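You operate a simulated robot arm through the tools that you are given. There is no shell and no other tool. Be economical: measure what you need, move in short steps, check, and stop when the job is done.

You run a simulated two-armed robot. Do the job below in one go: nothing can be reset, and whatever is moved stays where it is left.

Task
Pick up the box that says "cards" from the grey table with one hand, pass it to the other hand and put it on the teal table. Set down upright: box.
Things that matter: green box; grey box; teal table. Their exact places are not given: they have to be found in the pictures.

The check looks at the end state, three seconds after you hand in, the way a careful person would. Anything else that was tipped, shoved, dropped, spilled or broken makes it a failure.

Robot
Two 7-joint arms with two-finger parallel grippers on one trunk, on a base that drives. Base frame: it is fixed to the floor where the robot stands at the start and does not move with it; the origin is under the middle of the robot, x ahead of it, y to its left, z up; the surface under the hand at the start is at about z = 0.78. Readings come in m, rad, newtons and seconds.
The left shoulder is at the start at [0.06, 0.189, 1.128], the right one opposite. With the tool pointing down near the work surface each hand reaches from about 0.1 to 0.64 m from the robot's upright axis, wherever it stands, measured 20 degrees to its own side. Places, roughly: teal table [-1.3, -2, 0.8]. Payload 3.43 kg a hand.
The tool frame of a hand sits at the grasp point between the pads (the TCP): z along the fingers, y along the line on which they close. The tips reach 0.03 m beyond it. Largest opening 0.094 m; finger width 0.028, thickness 0.01; the body of the gripper, 0.05 by 0.096 m, starts 0.055 m behind the TCP.
Orientation is that of the tool frame in the base frame, as [roll, pitch, yaw] about the fixed x, y, z axes, in that order (R = Rz(yaw) Ry(pitch) Rx(roll)). With the fingers straight down and closing along the base's y, the tool's x points along the base's -x, its y along +y and its z along -z.

Tools
- The arms move only by the tool move_arm. It takes "left_plan", "right_plan" or both (then of equal length, played together; a hand with none holds still); each is a list of rows, each an object of numbers (a shift or turn left out is 0, a gripper value left out holds the last): "dx", "dy", "dz": the shift along the base's x, y, z in m; "wx", "wy", "wz": the turn, a rotation vector about the base's x, y, z in rad; "fingers": the closure in counts, from 0 (fully open) to 255 (shut). In form: [{"dx": .., "dy": .., "dz": .., "wx": .., "wy": .., "wz": .., "fingers": ..}, ...]. A call has 1 to 20 rows; each row shifts and turns the commanded pose from where the row before left it. Each row takes 0.2 s and may step no farther than 0.05 m and 0.15 rad from the row before; otherwise, or with a gripper value out of range, the whole call is refused. Where a pose cannot be reached the arm comes as near as it can. A force on the tool above 40 N (or 10 N above the force at the start of the call, whichever is more), or a blocked arm, ends the call early, and 0.2 s more pass. The fingers move at their own pace (about 0.153 m/s each) and stop on an object; they squeeze with about 44 N. The grip force told is the motor's: it shows also when the fingers shut on nothing. Time passes only in rows, and 0.2 s behind the last, so rows that do not move let the fingers close. The reply holds the time, the measured pose of the TCP, the force on the tool along the base axes, the opening and the grip force, in the units named above and with some noise, with the torque about the TCP (base axes, N m) and any sound that the robot's microphone picked up.
- Cameras (640 x 400 px; columns grow to the right, rows downward): "scene" is now at [-0.0011, 0.0368, 1.6681]; the picture's right is [0.52, -0.85, 0.00], its down [-0.71, -0.44, -0.55] and it looks along [0.47, 0.29, -0.84] (base axes); focal length 250 px, centre (320, 200). "left" rides on the left gripper at [0.076, -0.014, -0.103] in its tool frame; the picture's right is [0.18, 0.98, 0.00], its down [-0.75, 0.14, -0.64] and it looks along [-0.63, 0.12, 0.77] (tool axes); focal length 243 px, centre (320, 200). "right" rides on the right gripper at [0.076, 0.014, -0.102] in its tool frame; the picture's right is [-0.18, 0.98, 0.00], its down [-0.75, -0.14, -0.64] and it looks along [-0.63, -0.12, 0.77] (tool axes); focal length 243 px, centre (320, 200).
- get_image(camera): a new picture of that camera. No time passes.
- move_column(by): slides the trunk up (or, below 0, down) by that many m; the arms and the scene camera ride with it, the base frame stays. It gives what a move gives, with no picture.
- roll_base(legs): drives the robot by 1 to 6 legs, each [ahead, left, turn to the left] in m, m and rad, along the robot's own axes; the way and the turn of a leg run together, so that a leg with both is an arc; at most 1.5 m and 3.142 rad a leg. The arms and the cameras ride along, it lands a little off, and it stops where it bumps. It gives what a move gives.
- turn_head(pan, tilt): turns the head with the scene camera to pan (to the left, within 1.501 rad either way) and tilt (down, from -0.506 to 1.204), counted from straight ahead of the robot. It gives what a move gives.
- point_at(camera, pixels): for up to 12 pixels [column, row] of the newest picture of that camera ("zoom" is the newest enlarged one), the place [x, y, z] in the base frame of the surface seen there, good to about 0.002 m. No time passes.
- close_up(camera, box): a new picture of the part [left, top, right, bottom] of that camera's present view, enlarged. No time passes.
- hand_in(): hands the job in; it is judged then, once.

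Work in short steps. Measure before you move; look again where a grasp or a placing could have gone wrong, and mend it. You have 80 turns and 70 pictures in all, those below and enlarged ones among them. Open the grippers and draw the arms clear of the work before you hand the job in, unless the task says otherwise; then end with one line.

The tools are called after ">>>" as a command line: name --argument value ..., lists and objects as JSON in quotes. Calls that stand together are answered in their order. move_arm: Moves the arms, as the interface text tells. Its arguments: {"type":"object","properties":{"left_plan":{"type":"array"},"right_plan":{"type":"array"}},"required":[]} The other tools are called the same way: move_column (by) slides the trunk up or down; roll_base (legs) drives the base; turn_head (pan, tilt) turns the head that bears the scene camera; get_image (camera) takes a picture; point_at (camera, pixels) gives the place of the surface under pixels of a picture; close_up (camera, box) takes an enlarged picture of a part of a camera's view; hand_in () hands the job in.

At the start:

```text
time: 0.0
left_tcp_pos: [0.315, 0.3303, 1.0639]
left_tcp_rot: [-3.139, -0.001, -3.141]
left_contact_force: [-0.4, -0.4, -0.3]
left_wrist_torque: [0.02, 0.01, 0.0]
left_finger_gap: 0.094
left_grip_force: 0.1
right_tcp_pos: [0.3482, 0.0229, 1.0711]
right_tcp_rot: [3.141, -0.001, -3.141]
right_contact_force: [0.4, -0.2, 0.5]
right_wrist_torque: [0.01, 0.01, 0.02]
right_finger_gap: 0.094
right_grip_force: 0.0
trunk travel left (down, up): [-0.8, 0.19]
robot x, y, heading: [0.0015, -0.0009, 0.002]
head pan, tilt: [0.55, 0.991]
```

scene: 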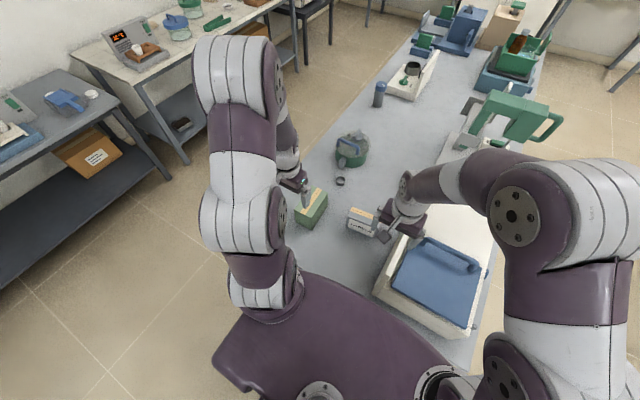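
right: 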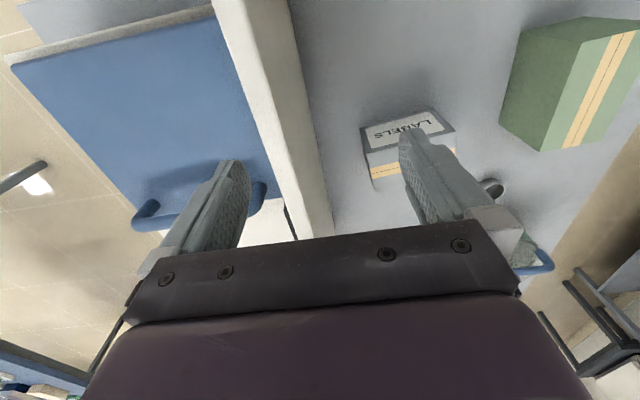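
left: 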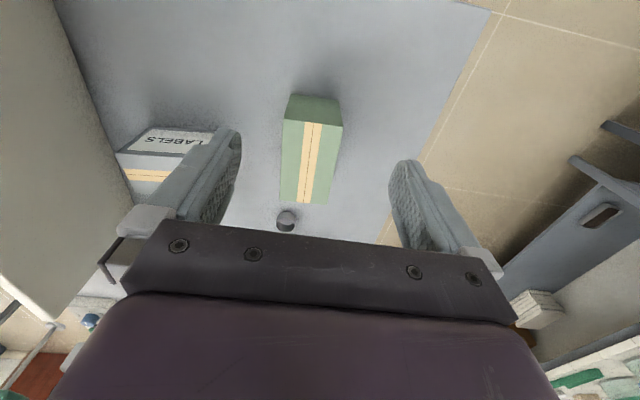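

The grey box reads "LABELS" (right picture, 410,130); the green box's text is not yet visible. I enlarge the scene around both boxes.

>>> close_up --camera "scene" --box '[270, 160, 430, 260]'

>>> point_at --camera "left" --pixels '[[290, 96], [340, 100], [343, 127], [284, 122], [281, 202], [323, 203], [310, 160], [250, 90], [380, 120], [288, 218]]'

```text
4.00 times, centred on (350, 210) of scene
```

zoom: 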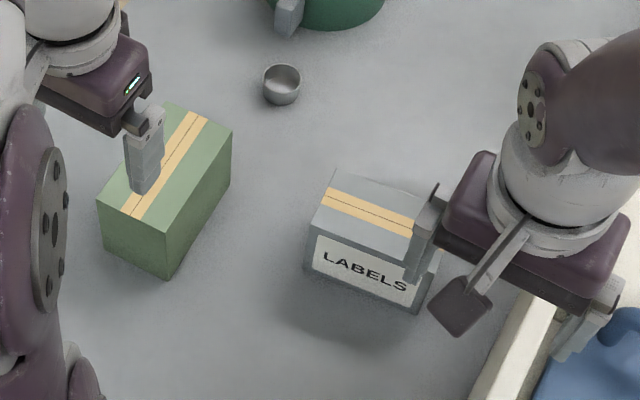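

```text
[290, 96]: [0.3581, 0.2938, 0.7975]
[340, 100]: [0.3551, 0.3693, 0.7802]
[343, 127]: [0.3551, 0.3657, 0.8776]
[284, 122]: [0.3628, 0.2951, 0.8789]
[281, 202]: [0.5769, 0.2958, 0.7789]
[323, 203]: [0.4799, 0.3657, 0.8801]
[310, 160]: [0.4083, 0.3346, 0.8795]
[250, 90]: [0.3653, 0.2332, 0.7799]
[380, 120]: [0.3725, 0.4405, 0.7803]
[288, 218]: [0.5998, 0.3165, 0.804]
```

Green box spans about x 0.355–0.485, y 0.295–0.367, top z 0.879. I measure its edges more precisely in the enlarged view before grasping.

>>> point_at --camera "zoom" --pixels '[[231, 132], [166, 228], [101, 202], [220, 127], [165, 108], [166, 272], [230, 180], [180, 190], [110, 235], [280, 72]]'

>>> point_at --camera "left" --pixels '[[282, 197], [284, 190], [300, 197], [325, 197], [330, 180], [289, 130], [338, 135]]'

```text
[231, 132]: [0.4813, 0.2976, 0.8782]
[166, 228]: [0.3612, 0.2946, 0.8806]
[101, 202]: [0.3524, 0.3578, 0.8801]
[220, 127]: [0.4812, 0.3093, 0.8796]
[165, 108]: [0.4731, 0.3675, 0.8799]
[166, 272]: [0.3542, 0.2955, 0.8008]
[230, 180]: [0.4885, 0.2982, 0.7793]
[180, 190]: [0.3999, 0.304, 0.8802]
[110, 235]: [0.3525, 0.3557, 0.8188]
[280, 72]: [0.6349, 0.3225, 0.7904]
```

```text
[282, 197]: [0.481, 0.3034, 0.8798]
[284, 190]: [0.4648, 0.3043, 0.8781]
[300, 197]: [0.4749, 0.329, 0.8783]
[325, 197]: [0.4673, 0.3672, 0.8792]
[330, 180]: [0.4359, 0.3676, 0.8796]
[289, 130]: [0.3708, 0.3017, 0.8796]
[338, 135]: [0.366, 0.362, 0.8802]
```

The box is about 0.125 long and 0.072 wide, turned about +0.05 rad, with its centre near (0.417, 0.332). I bring the left hand above its near end at x≈0.388 and stop to check before descending.

>>> move_arm --left_plan '[{"dx": 0.037, "dy": 0.001, "wz": 0.05, "fingers": 0}, {"dx": 0.036, "dz": -0.03}, {"dz": -0.04}, {"dz": -0.04}, {"dz": -0.03}, {}]'

>>> get_image --camera "left"

```text
time: 1.4
left_tcp_pos: [0.3884, 0.3306, 0.9228]
left_tcp_rot: [-3.139, 0.0, -3.091]
left_contact_force: [-0.6, -0.7, -0.3]
left_wrist_torque: [-0.01, 0.02, -0.02]
left_finger_gap: 0.0939
left_grip_force: 0.0
right_tcp_pos: [0.3478, 0.0207, 1.0702]
right_tcp_rot: [3.141, 0.0, -3.141]
right_contact_force: [0.2, 1.1, -0.4]
right_wrist_torque: [0.01, 0.0, 0.01]
right_finger_gap: 0.094
right_grip_force: 0.2
trunk travel left (down, up): [-0.8, 0.19]
robot x, y, heading: [-0.0009, 0.0023, 0.002]
head pan, tilt: [0.55, 0.991]
```

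```text
65 pictures are left
```

left: 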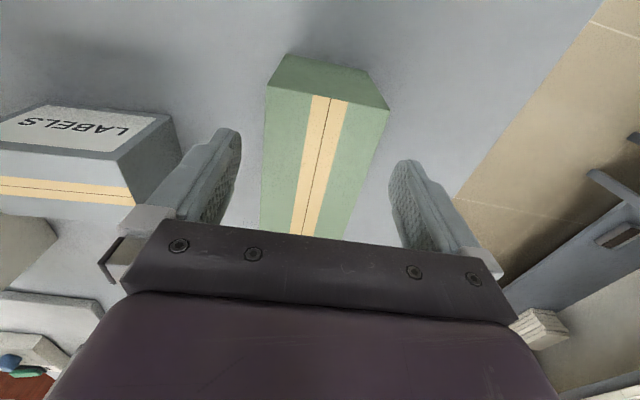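

The fingers straddle the box in the picture; I measure both top edges to centre the hand.

>>> point_at --camera "left" --pixels '[[267, 95], [386, 115], [265, 130], [375, 150], [264, 180], [362, 190], [270, 90], [384, 106]]'

```text
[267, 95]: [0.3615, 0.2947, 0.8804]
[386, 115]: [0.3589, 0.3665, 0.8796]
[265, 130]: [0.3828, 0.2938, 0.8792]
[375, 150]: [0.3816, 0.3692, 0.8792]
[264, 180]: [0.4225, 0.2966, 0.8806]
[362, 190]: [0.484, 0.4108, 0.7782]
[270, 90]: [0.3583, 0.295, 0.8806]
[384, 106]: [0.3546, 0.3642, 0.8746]
```

The centre line is at y≈0.3315 and the hand is at 0.3306, so it is aligned. I descend 0.08 m, close, and wait.

>>> move_arm --left_plan '[{"dz": -0.04, "dy": 0.001}, {"dz": -0.04}, {}, {"fingers": 255}, {}, {}, {}]'

```text
time: 3.0
left_tcp_pos: [0.3886, 0.3332, 0.8431]
left_tcp_rot: [3.141, 0.001, -3.091]
left_contact_force: [0.7, -0.3, 0.1]
left_wrist_torque: [0.02, 0.02, 0.01]
left_finger_gap: 0.0792
left_grip_force: 44.0
right_tcp_pos: [0.3487, 0.0207, 1.0698]
right_tcp_rot: [-3.14, 0.0, 3.141]
right_contact_force: [0.3, 0.3, 0.7]
right_wrist_torque: [0.02, 0.03, 0.04]
right_finger_gap: 0.0938
right_grip_force: 0.1
trunk travel left (down, up): [-0.8, 0.19]
robot x, y, heading: [0.0023, 0.0019, 0.001]
head pan, tilt: [0.55, 0.991]
```

The grip is firm (gap 0.079, 44 N). I lift the box 0.15 m and check it.

>>> move_arm --left_plan '[{"dz": 0.02}, {"dz": 0.03}, {"dz": 0.04}, {"dz": 0.04}, {"dz": 0.04}, {"dz": 0.03}, {}]'

>>> get_image --camera "scene"

>>> get_image --camera "left"

```text
time: 4.6
left_tcp_pos: [0.3876, 0.33, 1.0428]
left_tcp_rot: [-3.141, -0.001, -3.09]
left_contact_force: [-0.9, -0.5, -3.0]
left_wrist_torque: [0.02, 0.06, -0.03]
left_finger_gap: 0.0789
left_grip_force: 43.8
right_tcp_pos: [0.3487, 0.0235, 1.0709]
right_tcp_rot: [3.141, 0.001, -3.141]
right_contact_force: [0.0, 0.6, -0.4]
right_wrist_torque: [0.02, -0.02, -0.02]
right_finger_gap: 0.0941
right_grip_force: 0.1
trunk travel left (down, up): [-0.8, 0.19]
robot x, y, heading: [0.0008, 0.0024, -0.003]
head pan, tilt: [0.55, 0.991]
```

```text
64 pictures are left
```

scene: 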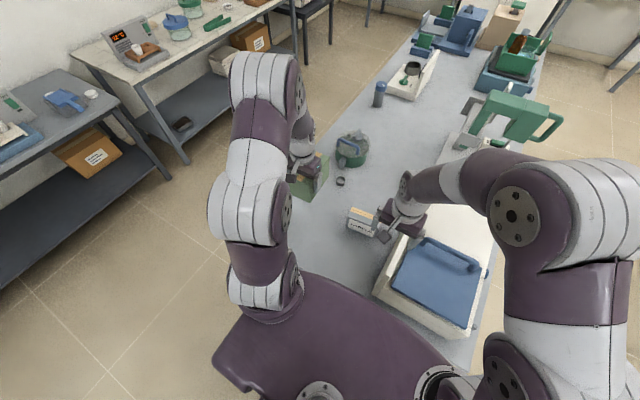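

```text
63 pictures are left
```

left: 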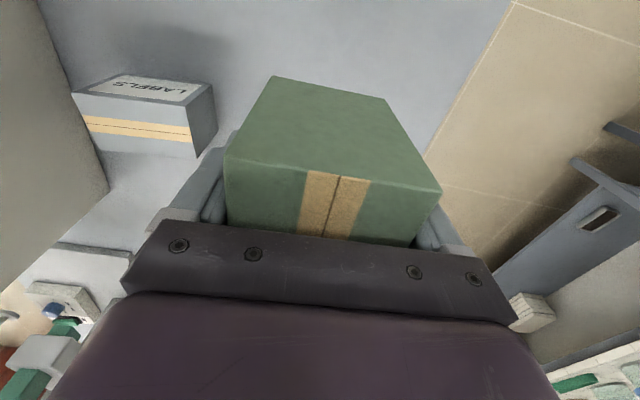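

The box is held level (about 0.3 kg) with its near end in the hand. I swing the left hand −90° in yaw so the free end points right, and move the right hand aside while yawing it +90°.

>>> move_arm --left_plan '[{"dz": 0.02}, {"wz": -0.135}, {"wz": -0.135}, {"wz": -0.135}, {"wz": -0.135}, {"wz": -0.135}, {"wz": -0.135}, {"wz": -0.135}, {"wz": -0.135}, {"wz": -0.135}, {"wz": -0.135}, {"wz": -0.135}, {"wz": -0.135}, {}]' --right_plan '[{"dz": 0.03}, {"dy": -0.04, "dz": 0.03}, {"dy": -0.04, "dz": 0.02}, {"dy": -0.04, "wz": 0.142}, {"dy": -0.04, "wz": 0.142}, {"wz": 0.142}, {"wz": 0.142}, {"wz": 0.142}, {"wz": 0.142}, {"wz": 0.142}, {"wz": 0.142}, {"wz": 0.142}, {"wz": 0.142}, {"wz": 0.15}]'

>>> get_image --camera "scene"

>>> get_image --camera "right"

```text
time: 7.6
left_tcp_pos: [0.3878, 0.3317, 1.0635]
left_tcp_rot: [-3.141, 0.0, 1.571]
left_contact_force: [-0.1, 0.5, -3.1]
left_wrist_torque: [0.03, -0.01, -0.01]
left_finger_gap: 0.0789
left_grip_force: 44.1
right_tcp_pos: [0.3497, -0.1374, 1.1505]
right_tcp_rot: [-3.141, -0.001, -1.569]
right_contact_force: [-0.3, -1.5, -0.7]
right_wrist_torque: [0.01, 0.0, 0.02]
right_finger_gap: 0.094
right_grip_force: 0.1
trunk travel left (down, up): [-0.8, 0.19]
robot x, y, heading: [-0.0005, -0.002, -0.001]
head pan, tilt: [0.55, 0.991]
```

```text
62 pictures are left
```

scene: 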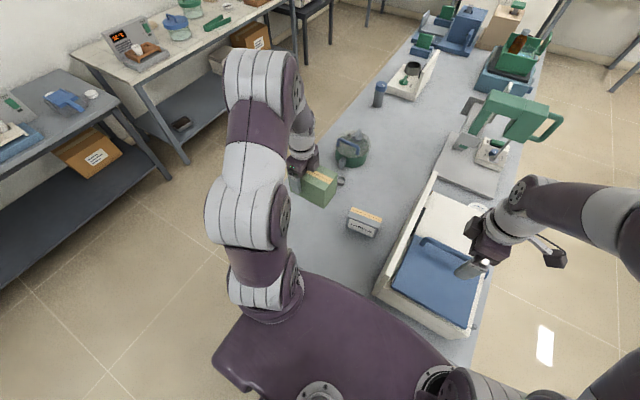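

```text
61 pictures are left
```

right: 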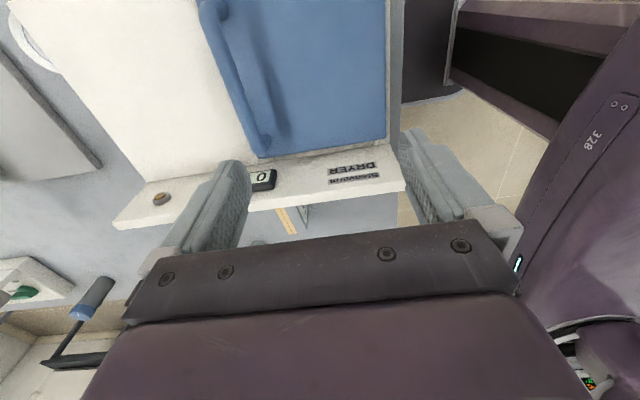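

Both yaws worked. Now I bring the left hand to about (0.40, 0.14, 1.063) and tilt the right hand 45° so its fingers point left and down towards the box's free end, staying well back.

>>> move_arm --left_plan '[{"dx": 0.012, "dy": -0.03}, {"dy": -0.04}, {"dy": -0.04}, {"dy": -0.04}, {"dy": -0.04}, {}, {}]' --right_plan '[{"dx": 0.025, "wx": 0.131, "dz": 0.01}, {"dx": 0.025, "wx": 0.131, "dz": 0.02}, {"wx": 0.131}, {"wx": 0.131}, {"wx": 0.131, "dy": 0.03}, {"wx": 0.13, "dy": 0.03}, {}]'

>>> get_image --camera "scene"

>>> get_image --camera "right"

```text
time: 9.2
left_tcp_pos: [0.4011, 0.141, 1.0622]
left_tcp_rot: [-3.14, 0.001, 1.574]
left_contact_force: [0.7, 0.4, -2.4]
left_wrist_torque: [0.08, -0.03, -0.01]
left_finger_gap: 0.079
left_grip_force: 44.0
right_tcp_pos: [0.3852, -0.0678, 1.154]
right_tcp_rot: [3.14, 0.787, -1.572]
right_contact_force: [-0.7, 0.1, 0.7]
right_wrist_torque: [0.04, 0.01, 0.01]
right_finger_gap: 0.0942
right_grip_force: 0.0
right hand out of reach, approached as far as the arm can: row 4, 5, 6
trunk travel left (down, up): [-0.8, 0.19]
robot x, y, heading: [-0.0011, 0.0021, 0.0]
head pan, tilt: [0.55, 0.991]
```

```text
60 pictures are left
```

scene: 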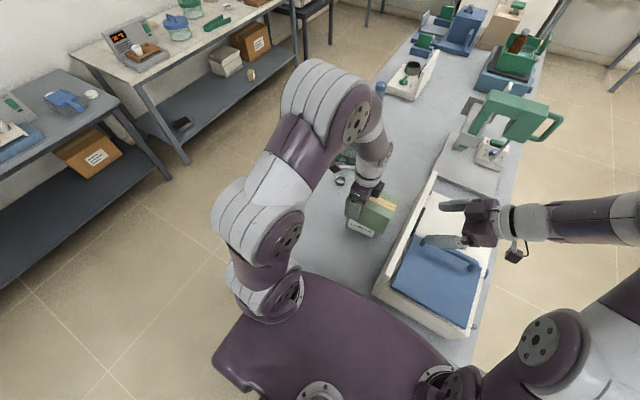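

```text
59 pictures are left
```

right: 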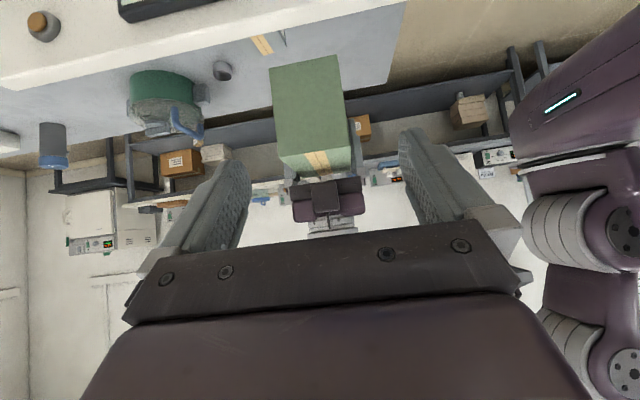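

The right camera sees the box end (270–350, 60–175) plain, so the text must be on the far side; the right arm hit a slight reach limit at z 1.18. I try the pre-grasp pose a bit lower and nearer the box.

>>> move_arm --right_plan '[{"dz": -0.015, "dy": 0.02}, {"dz": -0.015, "dy": 0.02}, {"dy": 0.02}, {}]'

```text
time: 10.2
left_tcp_pos: [0.4, 0.1414, 1.062]
left_tcp_rot: [3.141, 0.0, 1.573]
left_contact_force: [0.7, 0.2, -2.5]
left_wrist_torque: [0.12, 0.01, 0.0]
left_finger_gap: 0.0789
left_grip_force: 43.9
right_tcp_pos: [0.3866, -0.0065, 1.1239]
right_tcp_rot: [3.142, 0.785, -1.573]
right_contact_force: [0.1, -0.7, 0.3]
right_wrist_torque: [0.03, -0.04, -0.02]
right_finger_gap: 0.0942
right_grip_force: 0.1
trunk travel left (down, up): [-0.8, 0.19]
robot x, y, heading: [0.0024, 0.0006, -0.0]
head pan, tilt: [0.55, 0.991]
```

Now reached: (0.387, −0.007, 1.124). I correct x to 0.400 and raise slightly onto the approach line, then look.

>>> move_arm --right_plan '[{"dx": 0.0135, "dz": 0.01}, {}]'

>>> get_image --camera "right"

>>> close_up --camera "scene" --box '[320, 160, 480, 260]'

```text
time: 10.8
left_tcp_pos: [0.401, 0.1421, 1.062]
left_tcp_rot: [-3.141, 0.0, 1.573]
left_contact_force: [-0.3, -1.0, -2.4]
left_wrist_torque: [0.03, -0.01, 0.02]
left_finger_gap: 0.0793
left_grip_force: 43.6
right_tcp_pos: [0.3993, -0.0071, 1.1344]
right_tcp_rot: [3.141, 0.786, -1.572]
right_contact_force: [0.0, 0.0, 0.2]
right_wrist_torque: [-0.03, -0.02, -0.01]
right_finger_gap: 0.0936
right_grip_force: 0.0
trunk travel left (down, up): [-0.8, 0.19]
robot x, y, heading: [0.003, 0.0013, 0.0]
head pan, tilt: [0.55, 0.991]
```

```text
58 pictures are left
```

right: 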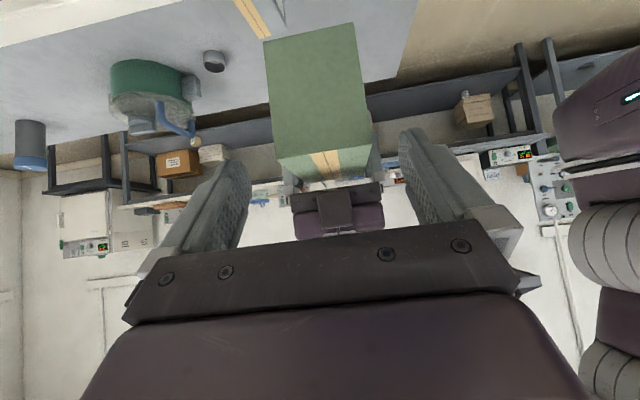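

```text
4.00 times, centred on (400, 210) of scene
```

zoom: 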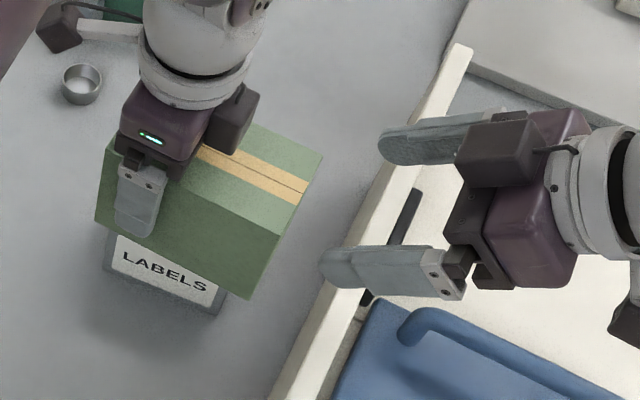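

The zoom shows a dark block on the inward side of each gripper (left's at 235,115; right's at 495,150). I measure these and the box's end face for clearance.

>>> point_at --camera "zoom" --pixels '[[237, 125], [248, 95], [236, 152], [322, 158], [282, 235], [245, 298], [495, 150], [460, 150], [520, 120], [225, 190]]'

>>> point_at --camera "right" --pixels '[[270, 60], [352, 60], [285, 150], [366, 140], [320, 100], [282, 160], [335, 210]]'

```text
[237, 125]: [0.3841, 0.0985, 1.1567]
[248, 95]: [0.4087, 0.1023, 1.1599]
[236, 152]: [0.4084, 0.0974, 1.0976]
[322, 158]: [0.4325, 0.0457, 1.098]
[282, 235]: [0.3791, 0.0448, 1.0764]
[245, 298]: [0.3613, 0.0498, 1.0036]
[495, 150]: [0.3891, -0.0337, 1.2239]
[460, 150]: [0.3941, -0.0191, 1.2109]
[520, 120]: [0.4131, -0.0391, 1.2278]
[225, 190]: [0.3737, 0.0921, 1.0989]
```

```text
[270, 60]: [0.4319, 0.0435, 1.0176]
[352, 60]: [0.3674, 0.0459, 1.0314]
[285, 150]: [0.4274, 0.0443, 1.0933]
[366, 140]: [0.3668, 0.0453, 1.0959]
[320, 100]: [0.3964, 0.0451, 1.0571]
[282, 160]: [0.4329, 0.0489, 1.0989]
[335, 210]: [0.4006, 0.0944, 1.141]
```

Clearances are good (left block at y ≥ 0.096, box end at y 0.0455, box centred at x≈0.400). I advance the right hand along its axis to (0.40, 0.0735, 1.066) without closing yet.

>>> move_arm --right_plan '[{"dx": 0.001, "dy": 0.027, "dz": -0.023}, {"dy": 0.027, "dz": -0.023}, {"dy": 0.0265, "dz": -0.022}, {}]'

>>> get_image --camera "right"

>>> close_up --camera "scene" --box '[320, 160, 480, 260]'

```text
time: 11.8
left_tcp_pos: [0.401, 0.1409, 1.062]
left_tcp_rot: [3.14, 0.0, 1.573]
left_contact_force: [1.1, -0.4, -2.0]
left_wrist_torque: [0.04, 0.0, -0.02]
left_finger_gap: 0.0791
left_grip_force: 44.0
right_tcp_pos: [0.4005, 0.0726, 1.0646]
right_tcp_rot: [-3.141, 0.786, -1.57]
right_contact_force: [1.1, -0.3, 0.7]
right_wrist_torque: [-0.03, 0.0, 0.02]
right_finger_gap: 0.0941
right_grip_force: 0.0
trunk travel left (down, up): [-0.8, 0.19]
robot x, y, heading: [0.0027, -0.0001, -0.001]
head pan, tilt: [0.55, 0.991]
```

```text
56 pictures are left
```

right: 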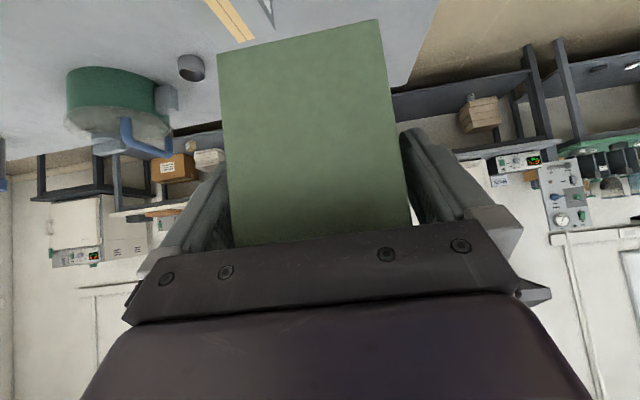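

```text
4.00 times, centred on (400, 210) of scene
```

zoom: 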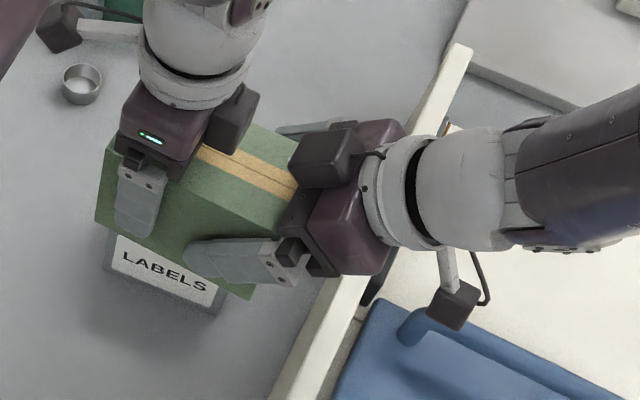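

The right fingers straddle the free end with no contact. I close the right hand and wait.

>>> move_arm --right_plan '[{"fingers": 255}, {}, {}, {}]'

```text
time: 12.8
left_tcp_pos: [0.4005, 0.1416, 1.0626]
left_tcp_rot: [-3.141, 0.001, 1.572]
left_contact_force: [-0.8, -5.8, 1.6]
left_wrist_torque: [-0.02, 0.24, -0.08]
left_finger_gap: 0.0788
left_grip_force: 43.1
right_tcp_pos: [0.3997, 0.0732, 1.0637]
right_tcp_rot: [3.141, 0.786, -1.57]
right_contact_force: [1.2, 6.4, -2.4]
right_wrist_torque: [-0.14, -0.23, -0.04]
right_finger_gap: 0.0788
right_grip_force: 43.9
trunk travel left (down, up): [-0.8, 0.19]
robot x, y, heading: [-0.0002, 0.0006, 0.0]
head pan, tilt: [0.55, 0.991]
```

Both hands hold the box (gap 0.0788 each). I open the left hand and check that the right hand carries the load before withdrawing.

>>> move_arm --left_plan '[{"fingers": 0}, {}, {}]'

```text
time: 13.6
left_tcp_pos: [0.4014, 0.1424, 1.0618]
left_tcp_rot: [-3.141, -0.002, 1.572]
left_contact_force: [0.0, 0.7, 0.1]
left_wrist_torque: [0.04, 0.04, -0.01]
left_finger_gap: 0.0942
left_grip_force: 0.2
right_tcp_pos: [0.4008, 0.0724, 1.0644]
right_tcp_rot: [3.142, 0.785, -1.571]
right_contact_force: [0.2, 0.5, 0.8]
right_wrist_torque: [-0.09, 0.02, 0.03]
right_finger_gap: 0.0791
right_grip_force: 44.6
trunk travel left (down, up): [-0.8, 0.19]
robot x, y, heading: [0.0005, -0.0013, 0.002]
head pan, tilt: [0.55, 0.991]
```

The left hand is free and the right still grips at 0.079. I withdraw the left hand straight up, then to the left, and check.

>>> move_arm --left_plan '[{"dz": 0.02}, {"dz": 0.04}, {"dz": 0.04}, {"dz": 0.02, "dy": 0.03}, {"dy": 0.05}, {"dy": 0.05}, {"dy": 0.05}, {}]'

>>> get_image --camera "scene"

>>> get_image --camera "left"

```text
time: 15.4
left_tcp_pos: [0.3995, 0.3213, 1.1822]
left_tcp_rot: [-3.14, -0.001, 1.573]
left_contact_force: [-0.1, -0.1, -0.4]
left_wrist_torque: [0.02, 0.01, 0.0]
left_finger_gap: 0.0936
left_grip_force: 0.1
right_tcp_pos: [0.399, 0.0722, 1.065]
right_tcp_rot: [-3.141, 0.786, -1.569]
right_contact_force: [0.4, 0.2, -1.1]
right_wrist_torque: [-0.08, -0.02, -0.03]
right_finger_gap: 0.0791
right_grip_force: 43.6
trunk travel left (down, up): [-0.8, 0.19]
robot x, y, heading: [-0.0003, -0.0017, 0.003]
head pan, tilt: [0.55, 0.991]
```

```text
54 pictures are left
```

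scene: 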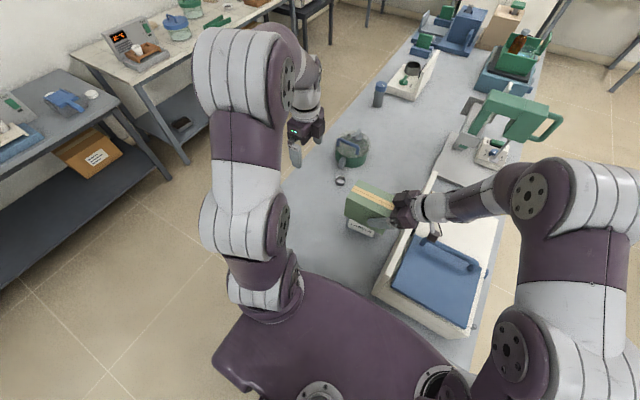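

```text
53 pictures are left
```

left: 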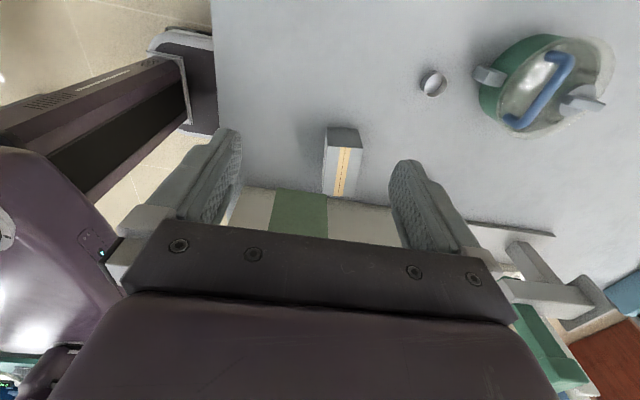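

The box is held level by the right hand alone. I turn the head right to see the route and the teal table.

>>> turn_head --pan -1.5 --tilt 0.5

>>> get_image --camera "scene"

```text
time: 17.4
left_tcp_pos: [0.4001, 0.3214, 1.1834]
left_tcp_rot: [-3.142, 0.0, 1.573]
left_contact_force: [1.0, -0.3, 0.1]
left_wrist_torque: [0.0, 0.01, -0.05]
left_finger_gap: 0.094
left_grip_force: 0.1
right_tcp_pos: [0.3996, 0.0726, 1.0633]
right_tcp_rot: [-3.139, 0.785, -1.571]
right_contact_force: [-0.4, -0.2, 0.2]
right_wrist_torque: [-0.07, 0.01, 0.0]
right_finger_gap: 0.079
right_grip_force: 43.5
trunk travel left (down, up): [-0.8, 0.19]
robot x, y, heading: [0.0027, 0.0002, 0.002]
head pan, tilt: [-1.499, 0.499]
```

```text
52 pictures are left
```

scene: 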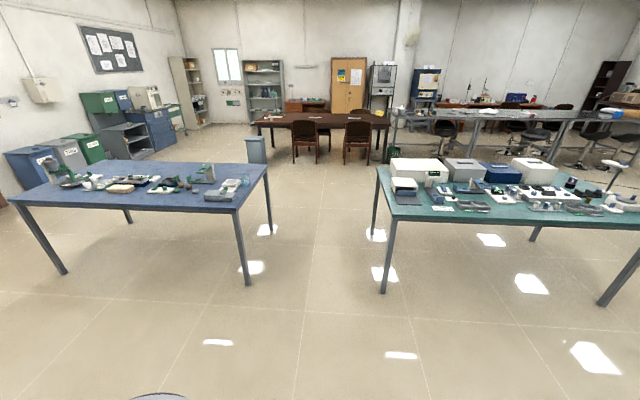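

The teal table is at right (380–640, 165–230) and cluttered. I measure its near edge, floor clearance and possible free spots.

>>> point_at --camera "scene" --pixels '[[394, 219], [378, 168], [420, 212], [520, 220], [600, 226], [385, 290], [236, 210], [247, 283], [600, 300], [480, 300], [430, 195], [500, 213]]'

>>> close_up --camera "scene" --box '[370, 140, 640, 240]'

```text
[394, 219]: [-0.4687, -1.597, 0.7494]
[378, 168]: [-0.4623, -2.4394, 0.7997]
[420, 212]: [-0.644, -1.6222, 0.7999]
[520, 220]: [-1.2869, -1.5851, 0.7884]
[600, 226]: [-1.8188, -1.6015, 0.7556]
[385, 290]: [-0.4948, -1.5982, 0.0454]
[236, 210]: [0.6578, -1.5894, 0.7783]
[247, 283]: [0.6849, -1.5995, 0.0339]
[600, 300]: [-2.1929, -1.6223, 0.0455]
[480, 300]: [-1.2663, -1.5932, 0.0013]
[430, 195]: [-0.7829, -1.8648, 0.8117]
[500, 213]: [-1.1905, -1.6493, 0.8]
```

```text
2.37 times, centred on (505, 190) of scene
```

zoom: 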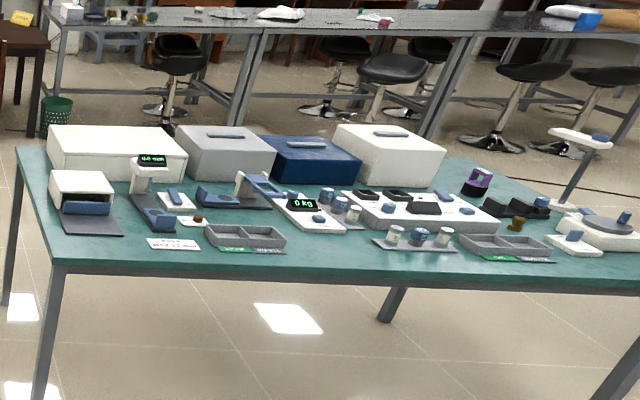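

Front free spots seem to be the near-left corner (zoom 100,250) and the strip near (330,250). I measure their bounds.

>>> point_at --camera "zoom" --pixels '[[58, 258], [62, 232], [122, 236], [148, 240], [158, 250], [200, 250], [286, 252], [330, 265], [320, 232], [375, 243], [440, 252], [350, 228]]'

```text
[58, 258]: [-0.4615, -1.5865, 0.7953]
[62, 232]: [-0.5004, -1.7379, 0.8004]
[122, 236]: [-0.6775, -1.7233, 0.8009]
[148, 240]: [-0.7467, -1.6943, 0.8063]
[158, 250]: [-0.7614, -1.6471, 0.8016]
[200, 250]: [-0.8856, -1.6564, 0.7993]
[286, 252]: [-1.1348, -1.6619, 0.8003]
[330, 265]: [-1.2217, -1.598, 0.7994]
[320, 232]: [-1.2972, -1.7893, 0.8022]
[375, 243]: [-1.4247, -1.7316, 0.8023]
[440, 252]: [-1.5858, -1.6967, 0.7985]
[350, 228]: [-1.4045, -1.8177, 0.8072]
```

The corner spot (x −0.47…−0.74, y −1.59…−1.72) is clear and only a flat sign lies beside it. I check where the grey table's near edge is (left picture, 214,60), to know how close the base may stand.

>>> point_at --camera "left" --pixels '[[220, 60], [212, 20], [217, 110], [190, 60], [160, 30]]'

>>> turn_head --pan -0.9 --tilt 1.15

>>> get_image --camera "scene"

```text
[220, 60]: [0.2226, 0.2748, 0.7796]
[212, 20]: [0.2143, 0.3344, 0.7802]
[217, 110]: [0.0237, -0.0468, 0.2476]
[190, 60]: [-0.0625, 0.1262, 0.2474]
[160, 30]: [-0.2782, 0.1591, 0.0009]
```

```text
time: 18.4
left_tcp_pos: [0.3997, 0.3201, 1.1825]
left_tcp_rot: [3.141, 0.0, 1.572]
left_contact_force: [-0.1, -0.3, -0.9]
left_wrist_torque: [0.0, -0.04, -0.02]
left_finger_gap: 0.094
left_grip_force: 0.0
right_tcp_pos: [0.4002, 0.0722, 1.0653]
right_tcp_rot: [3.141, 0.784, -1.57]
right_contact_force: [-0.5, -0.1, 0.7]
right_wrist_torque: [-0.07, 0.03, 0.0]
right_finger_gap: 0.0791
right_grip_force: 44.3
trunk travel left (down, up): [-0.8, 0.19]
robot x, y, heading: [-0.0004, -0.0035, -0.002]
head pan, tilt: [-0.901, 1.15]
```

```text
50 pictures are left
```

scene: 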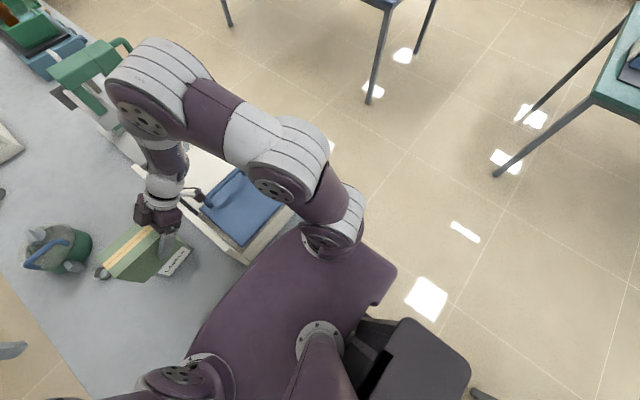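

The grey table's edge is 0.21 m from the axis, so standing 0.33 m from the teal edge is fine. The floor to the right looks clear; I back off 0.5 m, turn right 90°, and look.

>>> roll_base --legs '[[-0.5, 0, 0], [0, 0, -1.571]]'

>>> turn_head --pan 0.0 --tilt 0.7

>>> get_image --camera "scene"

```text
time: 25.1
left_tcp_pos: [-0.1713, -0.3951, 1.1827]
left_tcp_rot: [3.14, 0.0, 0.014]
left_contact_force: [-0.2, 0.9, -0.6]
left_wrist_torque: [0.03, -0.04, -0.02]
left_finger_gap: 0.0941
left_grip_force: 0.0
right_tcp_pos: [-0.419, -0.3978, 1.0635]
right_tcp_rot: [3.141, 0.785, -3.13]
right_contact_force: [0.8, 0.5, -0.7]
right_wrist_torque: [0.01, 0.06, 0.0]
right_finger_gap: 0.0792
right_grip_force: 43.9
trunk travel left (down, up): [-0.8, 0.19]
robot x, y, heading: [-0.4994, -0.0035, -1.558]
head pan, tilt: [-0.901, 1.15]
```

```text
time: 26.3
left_tcp_pos: [-0.1719, -0.3954, 1.183]
left_tcp_rot: [3.141, 0.002, 0.015]
left_contact_force: [0.6, -0.7, -0.3]
left_wrist_torque: [0.02, -0.01, 0.03]
left_finger_gap: 0.0939
left_grip_force: 0.1
right_tcp_pos: [-0.4199, -0.3993, 1.0646]
right_tcp_rot: [3.14, 0.785, -3.127]
right_contact_force: [-1.0, -0.6, -0.2]
right_wrist_torque: [0.04, 0.1, 0.03]
right_finger_gap: 0.0791
right_grip_force: 43.9
trunk travel left (down, up): [-0.8, 0.19]
robot x, y, heading: [-0.4972, -0.0002, -1.562]
head pan, tilt: [0.0, 0.7]
```

```text
49 pictures are left
```

scene: 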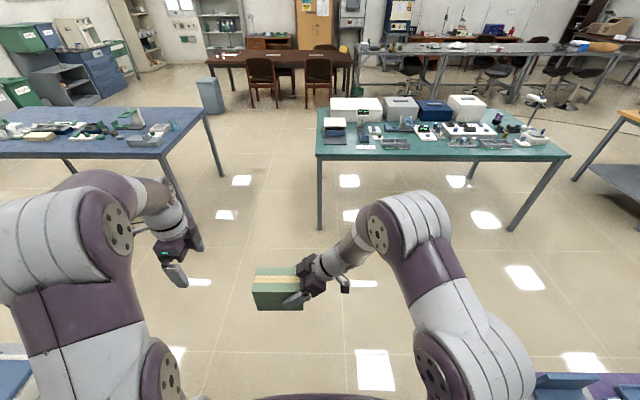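

The way to the teal table looks open, but objects appear at the bottom corners (560,385) and (10,375). I measure them before driving.

>>> point_at --camera "scene" --pixels '[[560, 388], [600, 390], [15, 375], [322, 158], [440, 159], [180, 245], [350, 152], [340, 135]]'

>>> close_up --camera "scene" --box '[300, 80, 600, 180]'

```text
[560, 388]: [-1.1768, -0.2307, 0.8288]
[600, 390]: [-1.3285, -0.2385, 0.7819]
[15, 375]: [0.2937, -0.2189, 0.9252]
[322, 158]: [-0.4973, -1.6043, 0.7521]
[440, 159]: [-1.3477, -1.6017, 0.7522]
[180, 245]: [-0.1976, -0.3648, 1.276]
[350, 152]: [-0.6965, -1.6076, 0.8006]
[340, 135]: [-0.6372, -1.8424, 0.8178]
```

```text
2.13 times, centred on (450, 130) of scene
```

zoom: 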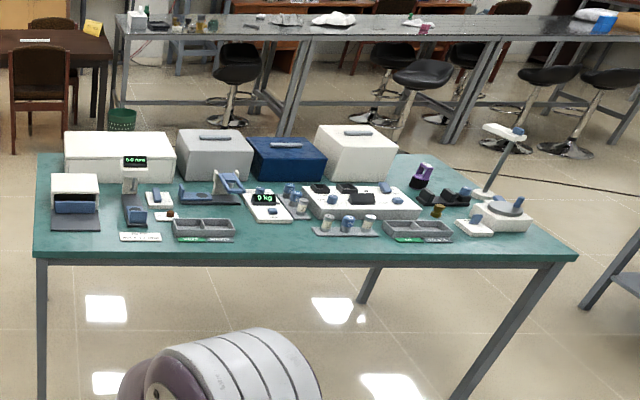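

A purple-topped table stands at x < −1.15, y > −0.25, so I drive ahead first, then sidestep right 0.17 m, stopping short of the teal table.

>>> roll_base --legs '[[0.8, 0, -0.009], [0, -0.17, 0]]'

>>> turn_head --pan 0.0 --tilt 0.9

>>> get_image --camera "scene"

```text
time: 31.7
left_tcp_pos: [-0.3384, -1.2051, 1.1819]
left_tcp_rot: [3.141, 0.001, 0.003]
left_contact_force: [-0.2, -0.7, -0.1]
left_wrist_torque: [0.0, 0.03, 0.0]
left_finger_gap: 0.0939
left_grip_force: 0.1
right_tcp_pos: [-0.5859, -1.2072, 1.0657]
right_tcp_rot: [3.141, 0.782, -3.139]
right_contact_force: [0.4, 0.0, 0.2]
right_wrist_torque: [-0.03, 0.12, -0.02]
right_finger_gap: 0.079
right_grip_force: 44.1
trunk travel left (down, up): [-0.8, 0.19]
robot x, y, heading: [-0.6616, -0.8079, -1.57]
head pan, tilt: [0.0, 0.7]
```

```text
time: 32.4
left_tcp_pos: [-0.3397, -1.2049, 1.182]
left_tcp_rot: [-3.14, 0.002, 0.005]
left_contact_force: [-0.2, -0.6, 0.3]
left_wrist_torque: [-0.01, 0.04, -0.04]
left_finger_gap: 0.094
left_grip_force: 0.0
right_tcp_pos: [-0.587, -1.2076, 1.0649]
right_tcp_rot: [-3.139, 0.785, -3.138]
right_contact_force: [0.5, 0.0, 0.7]
right_wrist_torque: [0.02, 0.09, -0.01]
right_finger_gap: 0.0789
right_grip_force: 43.6
trunk travel left (down, up): [-0.8, 0.19]
robot x, y, heading: [-0.6622, -0.8076, -1.566]
head pan, tilt: [0.0, 0.901]
```

```text
47 pictures are left
```

scene: 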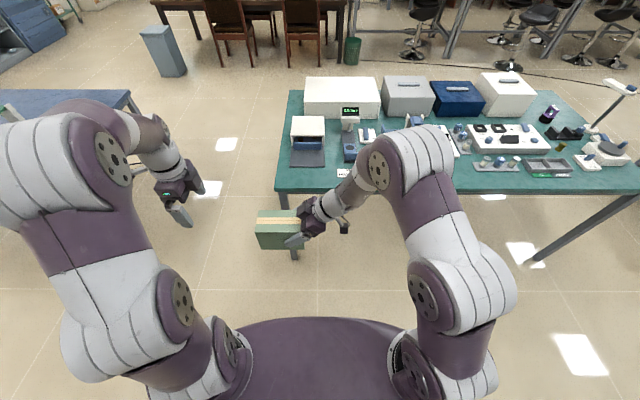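

Now closer, I measure the free corner: mat front edge (290–325,166), table front edge (~187), sign (340,173).

>>> close_up --camera "scene" --box '[260, 110, 420, 210]'

```text
4.00 times, centred on (340, 160) of scene
```

zoom: 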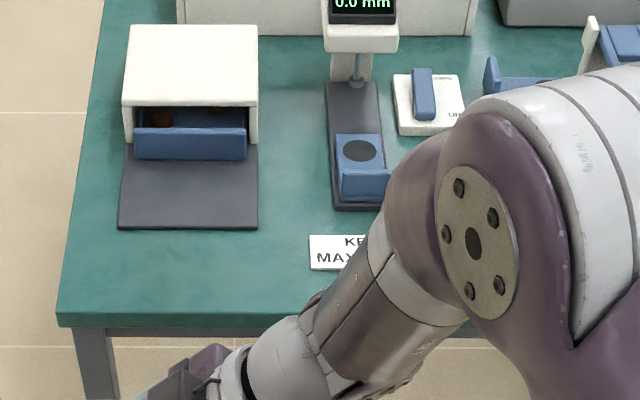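

A sign beside the spot begins "KE… / MAX…"; I should read it before choosing the spot. I measure the area and will view the sign with the arm shifted out of the way by a small head/base change.

>>> point_at --camera "zoom" --pixels '[[120, 228], [256, 229], [60, 312], [200, 315], [310, 236], [310, 268], [72, 240], [180, 270]]'

>>> roll_base --legs '[[0, 0.15, 0]]'

>>> close_up --camera "scene" --box '[320, 130, 480, 230]'

```text
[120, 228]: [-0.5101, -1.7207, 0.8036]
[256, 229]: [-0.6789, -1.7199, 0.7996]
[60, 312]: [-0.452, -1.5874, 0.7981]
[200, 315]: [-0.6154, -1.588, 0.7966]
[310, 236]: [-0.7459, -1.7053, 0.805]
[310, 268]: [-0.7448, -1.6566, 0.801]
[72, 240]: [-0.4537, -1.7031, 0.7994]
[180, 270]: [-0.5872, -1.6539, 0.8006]
```

```text
time: 33.8
left_tcp_pos: [-0.1898, -1.2046, 1.1833]
left_tcp_rot: [3.141, -0.003, 0.006]
left_contact_force: [-0.2, 0.7, -0.3]
left_wrist_torque: [0.01, -0.02, 0.02]
left_finger_gap: 0.0943
left_grip_force: 0.1
right_tcp_pos: [-0.4373, -1.2055, 1.0652]
right_tcp_rot: [3.14, 0.787, -3.138]
right_contact_force: [-0.9, 0.8, 0.4]
right_wrist_torque: [0.0, 0.07, -0.01]
right_finger_gap: 0.0788
right_grip_force: 43.8
trunk travel left (down, up): [-0.8, 0.19]
robot x, y, heading: [-0.512, -0.8031, -1.569]
head pan, tilt: [0.0, 0.901]
```

```text
4.00 times, centred on (400, 180) of scene
```

zoom: 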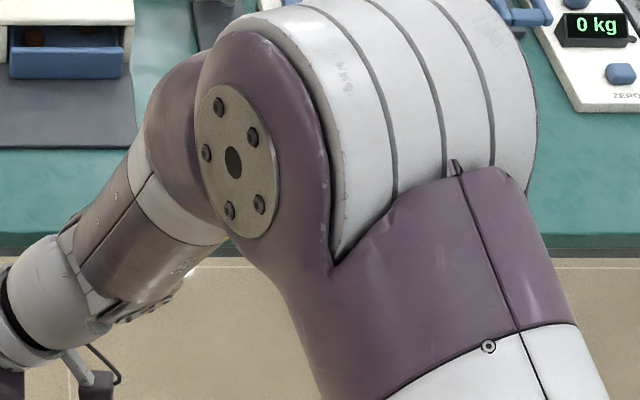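

The arm hides the sign more from here. I sidestep right 0.4 m so that the sign shows left of the arm.

>>> roll_base --legs '[[0, -0.4, 0]]'

>>> get_image --camera "scene"

>>> close_up --camera "scene" --box '[220, 120, 380, 220]'

```text
time: 36.3
left_tcp_pos: [-0.5895, -1.2063, 1.1828]
left_tcp_rot: [-3.141, 0.001, -0.001]
left_contact_force: [0.5, 0.1, 0.0]
left_wrist_torque: [-0.01, 0.04, 0.01]
left_finger_gap: 0.094
left_grip_force: 0.1
right_tcp_pos: [-0.838, -1.2064, 1.0641]
right_tcp_rot: [-3.141, 0.785, 3.14]
right_contact_force: [0.3, 0.8, 0.5]
right_wrist_torque: [-0.02, 0.09, -0.03]
right_finger_gap: 0.0787
right_grip_force: 44.4
trunk travel left (down, up): [-0.8, 0.19]
robot x, y, heading: [-0.9088, -0.804, -1.575]
head pan, tilt: [0.0, 0.901]
```

```text
44 pictures are left
```

scene: 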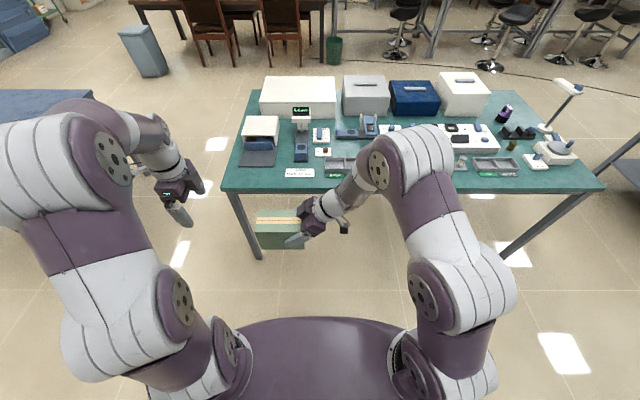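

```text
4.00 times, centred on (300, 170) of scene
```

zoom: 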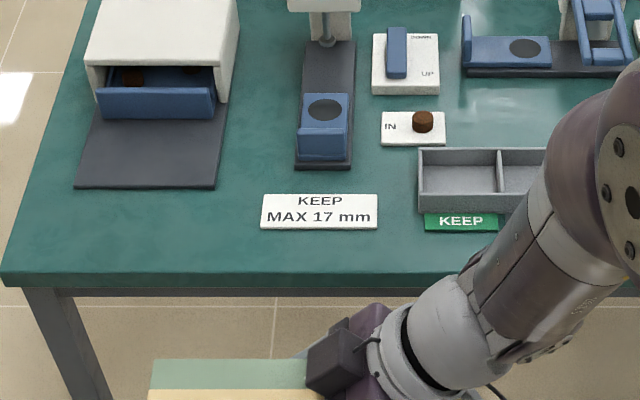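

The sign is just a sorting note ("KEEP MAX 17 mm"), so the corner spot is fine. Target box centre is (−0.58, −1.657); I sidestep left 0.223 m and drive ahead 0.44 m with the box high (bottom ≈ 1.0).

>>> roll_base --legs '[[0, 0.223, 0.004], [0.3, 0, 0], [0.14, 0, 0]]'

>>> get_image --camera "scene"

>>> get_image --camera "right"

```text
time: 40.6
left_tcp_pos: [-0.3644, -1.6437, 1.1831]
left_tcp_rot: [3.14, -0.001, 0.003]
left_contact_force: [0.4, 0.7, 0.2]
left_wrist_torque: [-0.02, -0.05, 0.0]
left_finger_gap: 0.0938
left_grip_force: 0.0
right_tcp_pos: [-0.6146, -1.6439, 1.0648]
right_tcp_rot: [-3.139, 0.785, -3.138]
right_contact_force: [0.1, -0.6, -2.9]
right_wrist_torque: [-0.03, 0.09, -0.02]
right_finger_gap: 0.0791
right_grip_force: 44.0
trunk travel left (down, up): [-0.8, 0.19]
robot x, y, heading: [-0.6866, -1.2433, -1.566]
head pan, tilt: [0.0, 0.901]
```

```text
42 pictures are left
```

scene: 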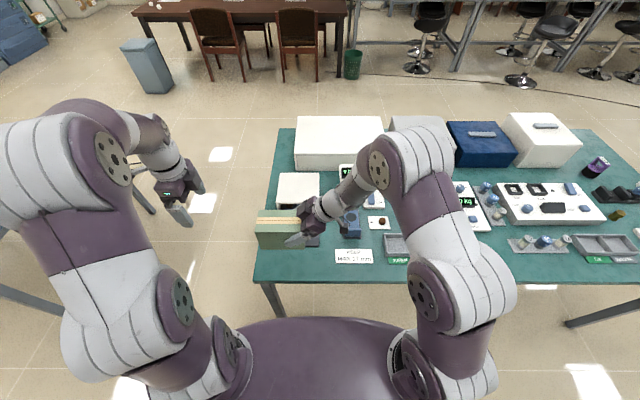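

```text
41 pictures are left
```

right: 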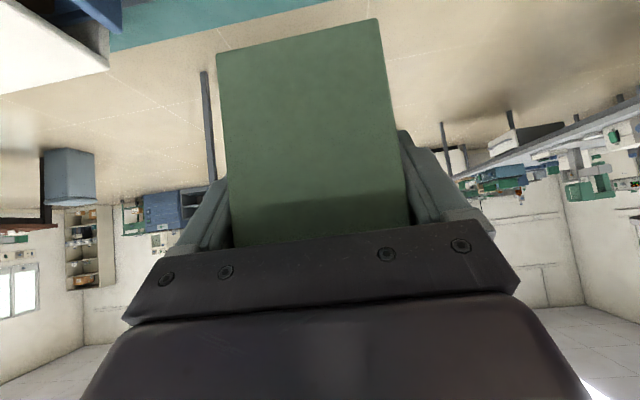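

Right TCP is at (−0.615, −1.644, 1.065), nearly above the spot. I nudge it 0.012 m forward with the arm, lower the trunk 0.15 m, and look.

>>> move_arm --right_plan '[{"dy": -0.012}, {}]'

>>> move_column --by -0.15

>>> get_image --camera "scene"

>>> close_up --camera "scene" --box '[220, 140, 420, 300]'

```text
time: 41.2
left_tcp_pos: [-0.3654, -1.6441, 1.1831]
left_tcp_rot: [3.14, -0.001, 0.004]
left_contact_force: [-0.5, -0.7, 0.6]
left_wrist_torque: [0.02, -0.04, -0.01]
left_finger_gap: 0.094
left_grip_force: 0.0
right_tcp_pos: [-0.6126, -1.656, 1.0654]
right_tcp_rot: [3.142, 0.786, -3.141]
right_contact_force: [0.5, 0.5, -2.5]
right_wrist_torque: [0.02, 0.11, 0.03]
right_finger_gap: 0.0789
right_grip_force: 44.9
trunk travel left (down, up): [-0.8, 0.19]
robot x, y, heading: [-0.69, -1.2456, -1.569]
head pan, tilt: [0.0, 0.901]
```

```text
time: 42.9
left_tcp_pos: [-0.364, -1.6439, 1.0328]
left_tcp_rot: [-3.141, 0.002, 0.005]
left_contact_force: [0.3, 0.0, -0.4]
left_wrist_torque: [0.0, -0.04, -0.02]
left_finger_gap: 0.0938
left_grip_force: 0.0
right_tcp_pos: [-0.6131, -1.6556, 0.915]
right_tcp_rot: [-3.141, 0.784, -3.14]
right_contact_force: [0.4, -0.2, -3.1]
right_wrist_torque: [0.01, 0.08, 0.0]
right_finger_gap: 0.079
right_grip_force: 43.8
trunk travel left (down, up): [-0.65, 0.34]
robot x, y, heading: [-0.6861, -1.244, -1.569]
head pan, tilt: [0.0, 0.901]
```

```text
40 pictures are left
```

scene: 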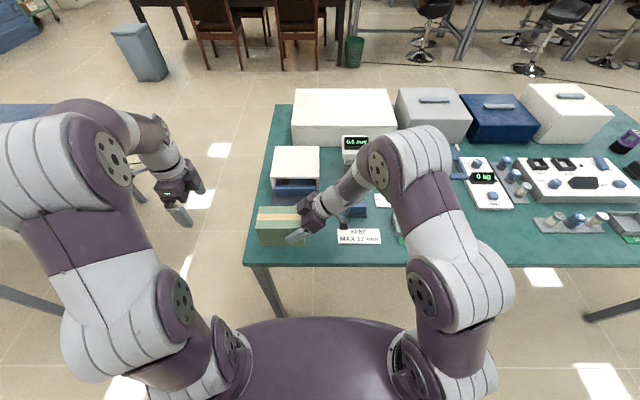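

```text
2.50 times, centred on (320, 220) of scene
```

zoom: 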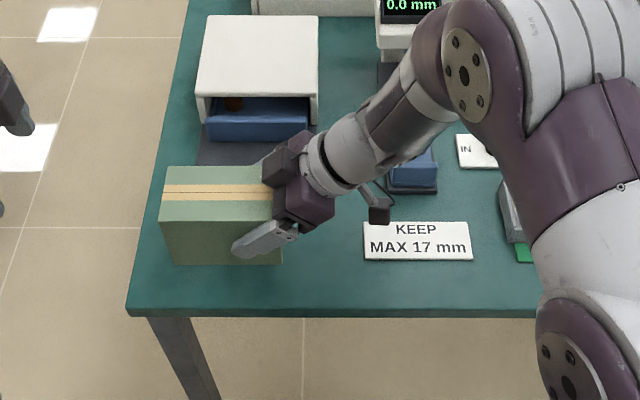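

I check the box's level and position above the spot via its top corners and bottom corner.

>>> point_at --camera "zoom" --pixels '[[168, 170], [164, 217], [250, 216], [250, 170], [178, 260], [378, 212], [432, 185], [385, 190], [318, 235], [175, 245]]'

```text
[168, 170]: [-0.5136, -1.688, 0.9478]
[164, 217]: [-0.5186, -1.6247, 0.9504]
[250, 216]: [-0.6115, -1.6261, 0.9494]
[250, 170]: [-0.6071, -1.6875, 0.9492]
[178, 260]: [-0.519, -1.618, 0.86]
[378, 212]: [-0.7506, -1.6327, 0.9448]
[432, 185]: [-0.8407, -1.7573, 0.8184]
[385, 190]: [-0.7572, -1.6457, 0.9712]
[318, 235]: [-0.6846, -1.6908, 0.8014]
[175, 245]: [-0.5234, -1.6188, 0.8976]
```

The box is level (top 0.949, bottom ≈ 0.849) and inside the free spot; the camera will clear the sign. I lower it 0.047 m with the arm.

>>> move_arm --right_plan '[{"dz": -0.02}, {"dz": -0.015}, {"dz": -0.008}, {"dz": -0.003}, {}]'

```text
time: 44.1
left_tcp_pos: [-0.3652, -1.6441, 1.0329]
left_tcp_rot: [3.141, 0.0, 0.002]
left_contact_force: [-0.4, 0.3, 0.0]
left_wrist_torque: [0.0, -0.01, 0.0]
left_finger_gap: 0.094
left_grip_force: 0.1
right_tcp_pos: [-0.6124, -1.6565, 0.8683]
right_tcp_rot: [3.141, 0.785, -3.14]
right_contact_force: [0.8, 0.8, -2.7]
right_wrist_torque: [-0.04, 0.1, -0.01]
right_finger_gap: 0.079
right_grip_force: 43.9
trunk travel left (down, up): [-0.65, 0.34]
robot x, y, heading: [-0.6839, -1.2465, -1.569]
head pan, tilt: [0.0, 0.901]
```

Still carrying the weight (−2.7 N), so no contact yet. I lower in 1 mm steps.

>>> move_arm --right_plan '[{"dz": -0.001}, {"dz": -0.001}, {}]'

```text
time: 44.9
left_tcp_pos: [-0.3644, -1.6444, 1.0322]
left_tcp_rot: [-3.141, 0.001, 0.004]
left_contact_force: [0.0, -0.5, 0.0]
left_wrist_torque: [0.03, 0.0, -0.01]
left_finger_gap: 0.094
left_grip_force: 0.1
right_tcp_pos: [-0.6131, -1.6562, 0.8672]
right_tcp_rot: [3.138, 0.784, -3.139]
right_contact_force: [1.5, 0.0, -2.7]
right_wrist_torque: [0.0, 0.09, -0.01]
right_finger_gap: 0.0787
right_grip_force: 44.1
trunk travel left (down, up): [-0.65, 0.34]
robot x, y, heading: [-0.6842, -1.247, -1.564]
head pan, tilt: [0.0, 0.901]
```

Still no contact at z 0.867; I go 2 mm further in small steps.

>>> move_arm --right_plan '[{"dz": -0.001}, {"dz": -0.001}, {}]'

```text
time: 45.7
left_tcp_pos: [-0.3652, -1.6441, 1.0326]
left_tcp_rot: [-3.14, 0.001, 0.003]
left_contact_force: [-0.5, -0.2, -0.5]
left_wrist_torque: [-0.04, -0.01, -0.03]
left_finger_gap: 0.0938
left_grip_force: 0.0
right_tcp_pos: [-0.6123, -1.6562, 0.8655]
right_tcp_rot: [-3.14, 0.789, -3.139]
right_contact_force: [-1.6, 0.4, 4.5]
right_wrist_torque: [0.26, -0.61, 0.09]
right_finger_gap: 0.0792
right_grip_force: 43.4
trunk travel left (down, up): [-0.65, 0.34]
robot x, y, heading: [-0.6873, -1.2454, -1.572]
head pan, tilt: [0.0, 0.901]
```

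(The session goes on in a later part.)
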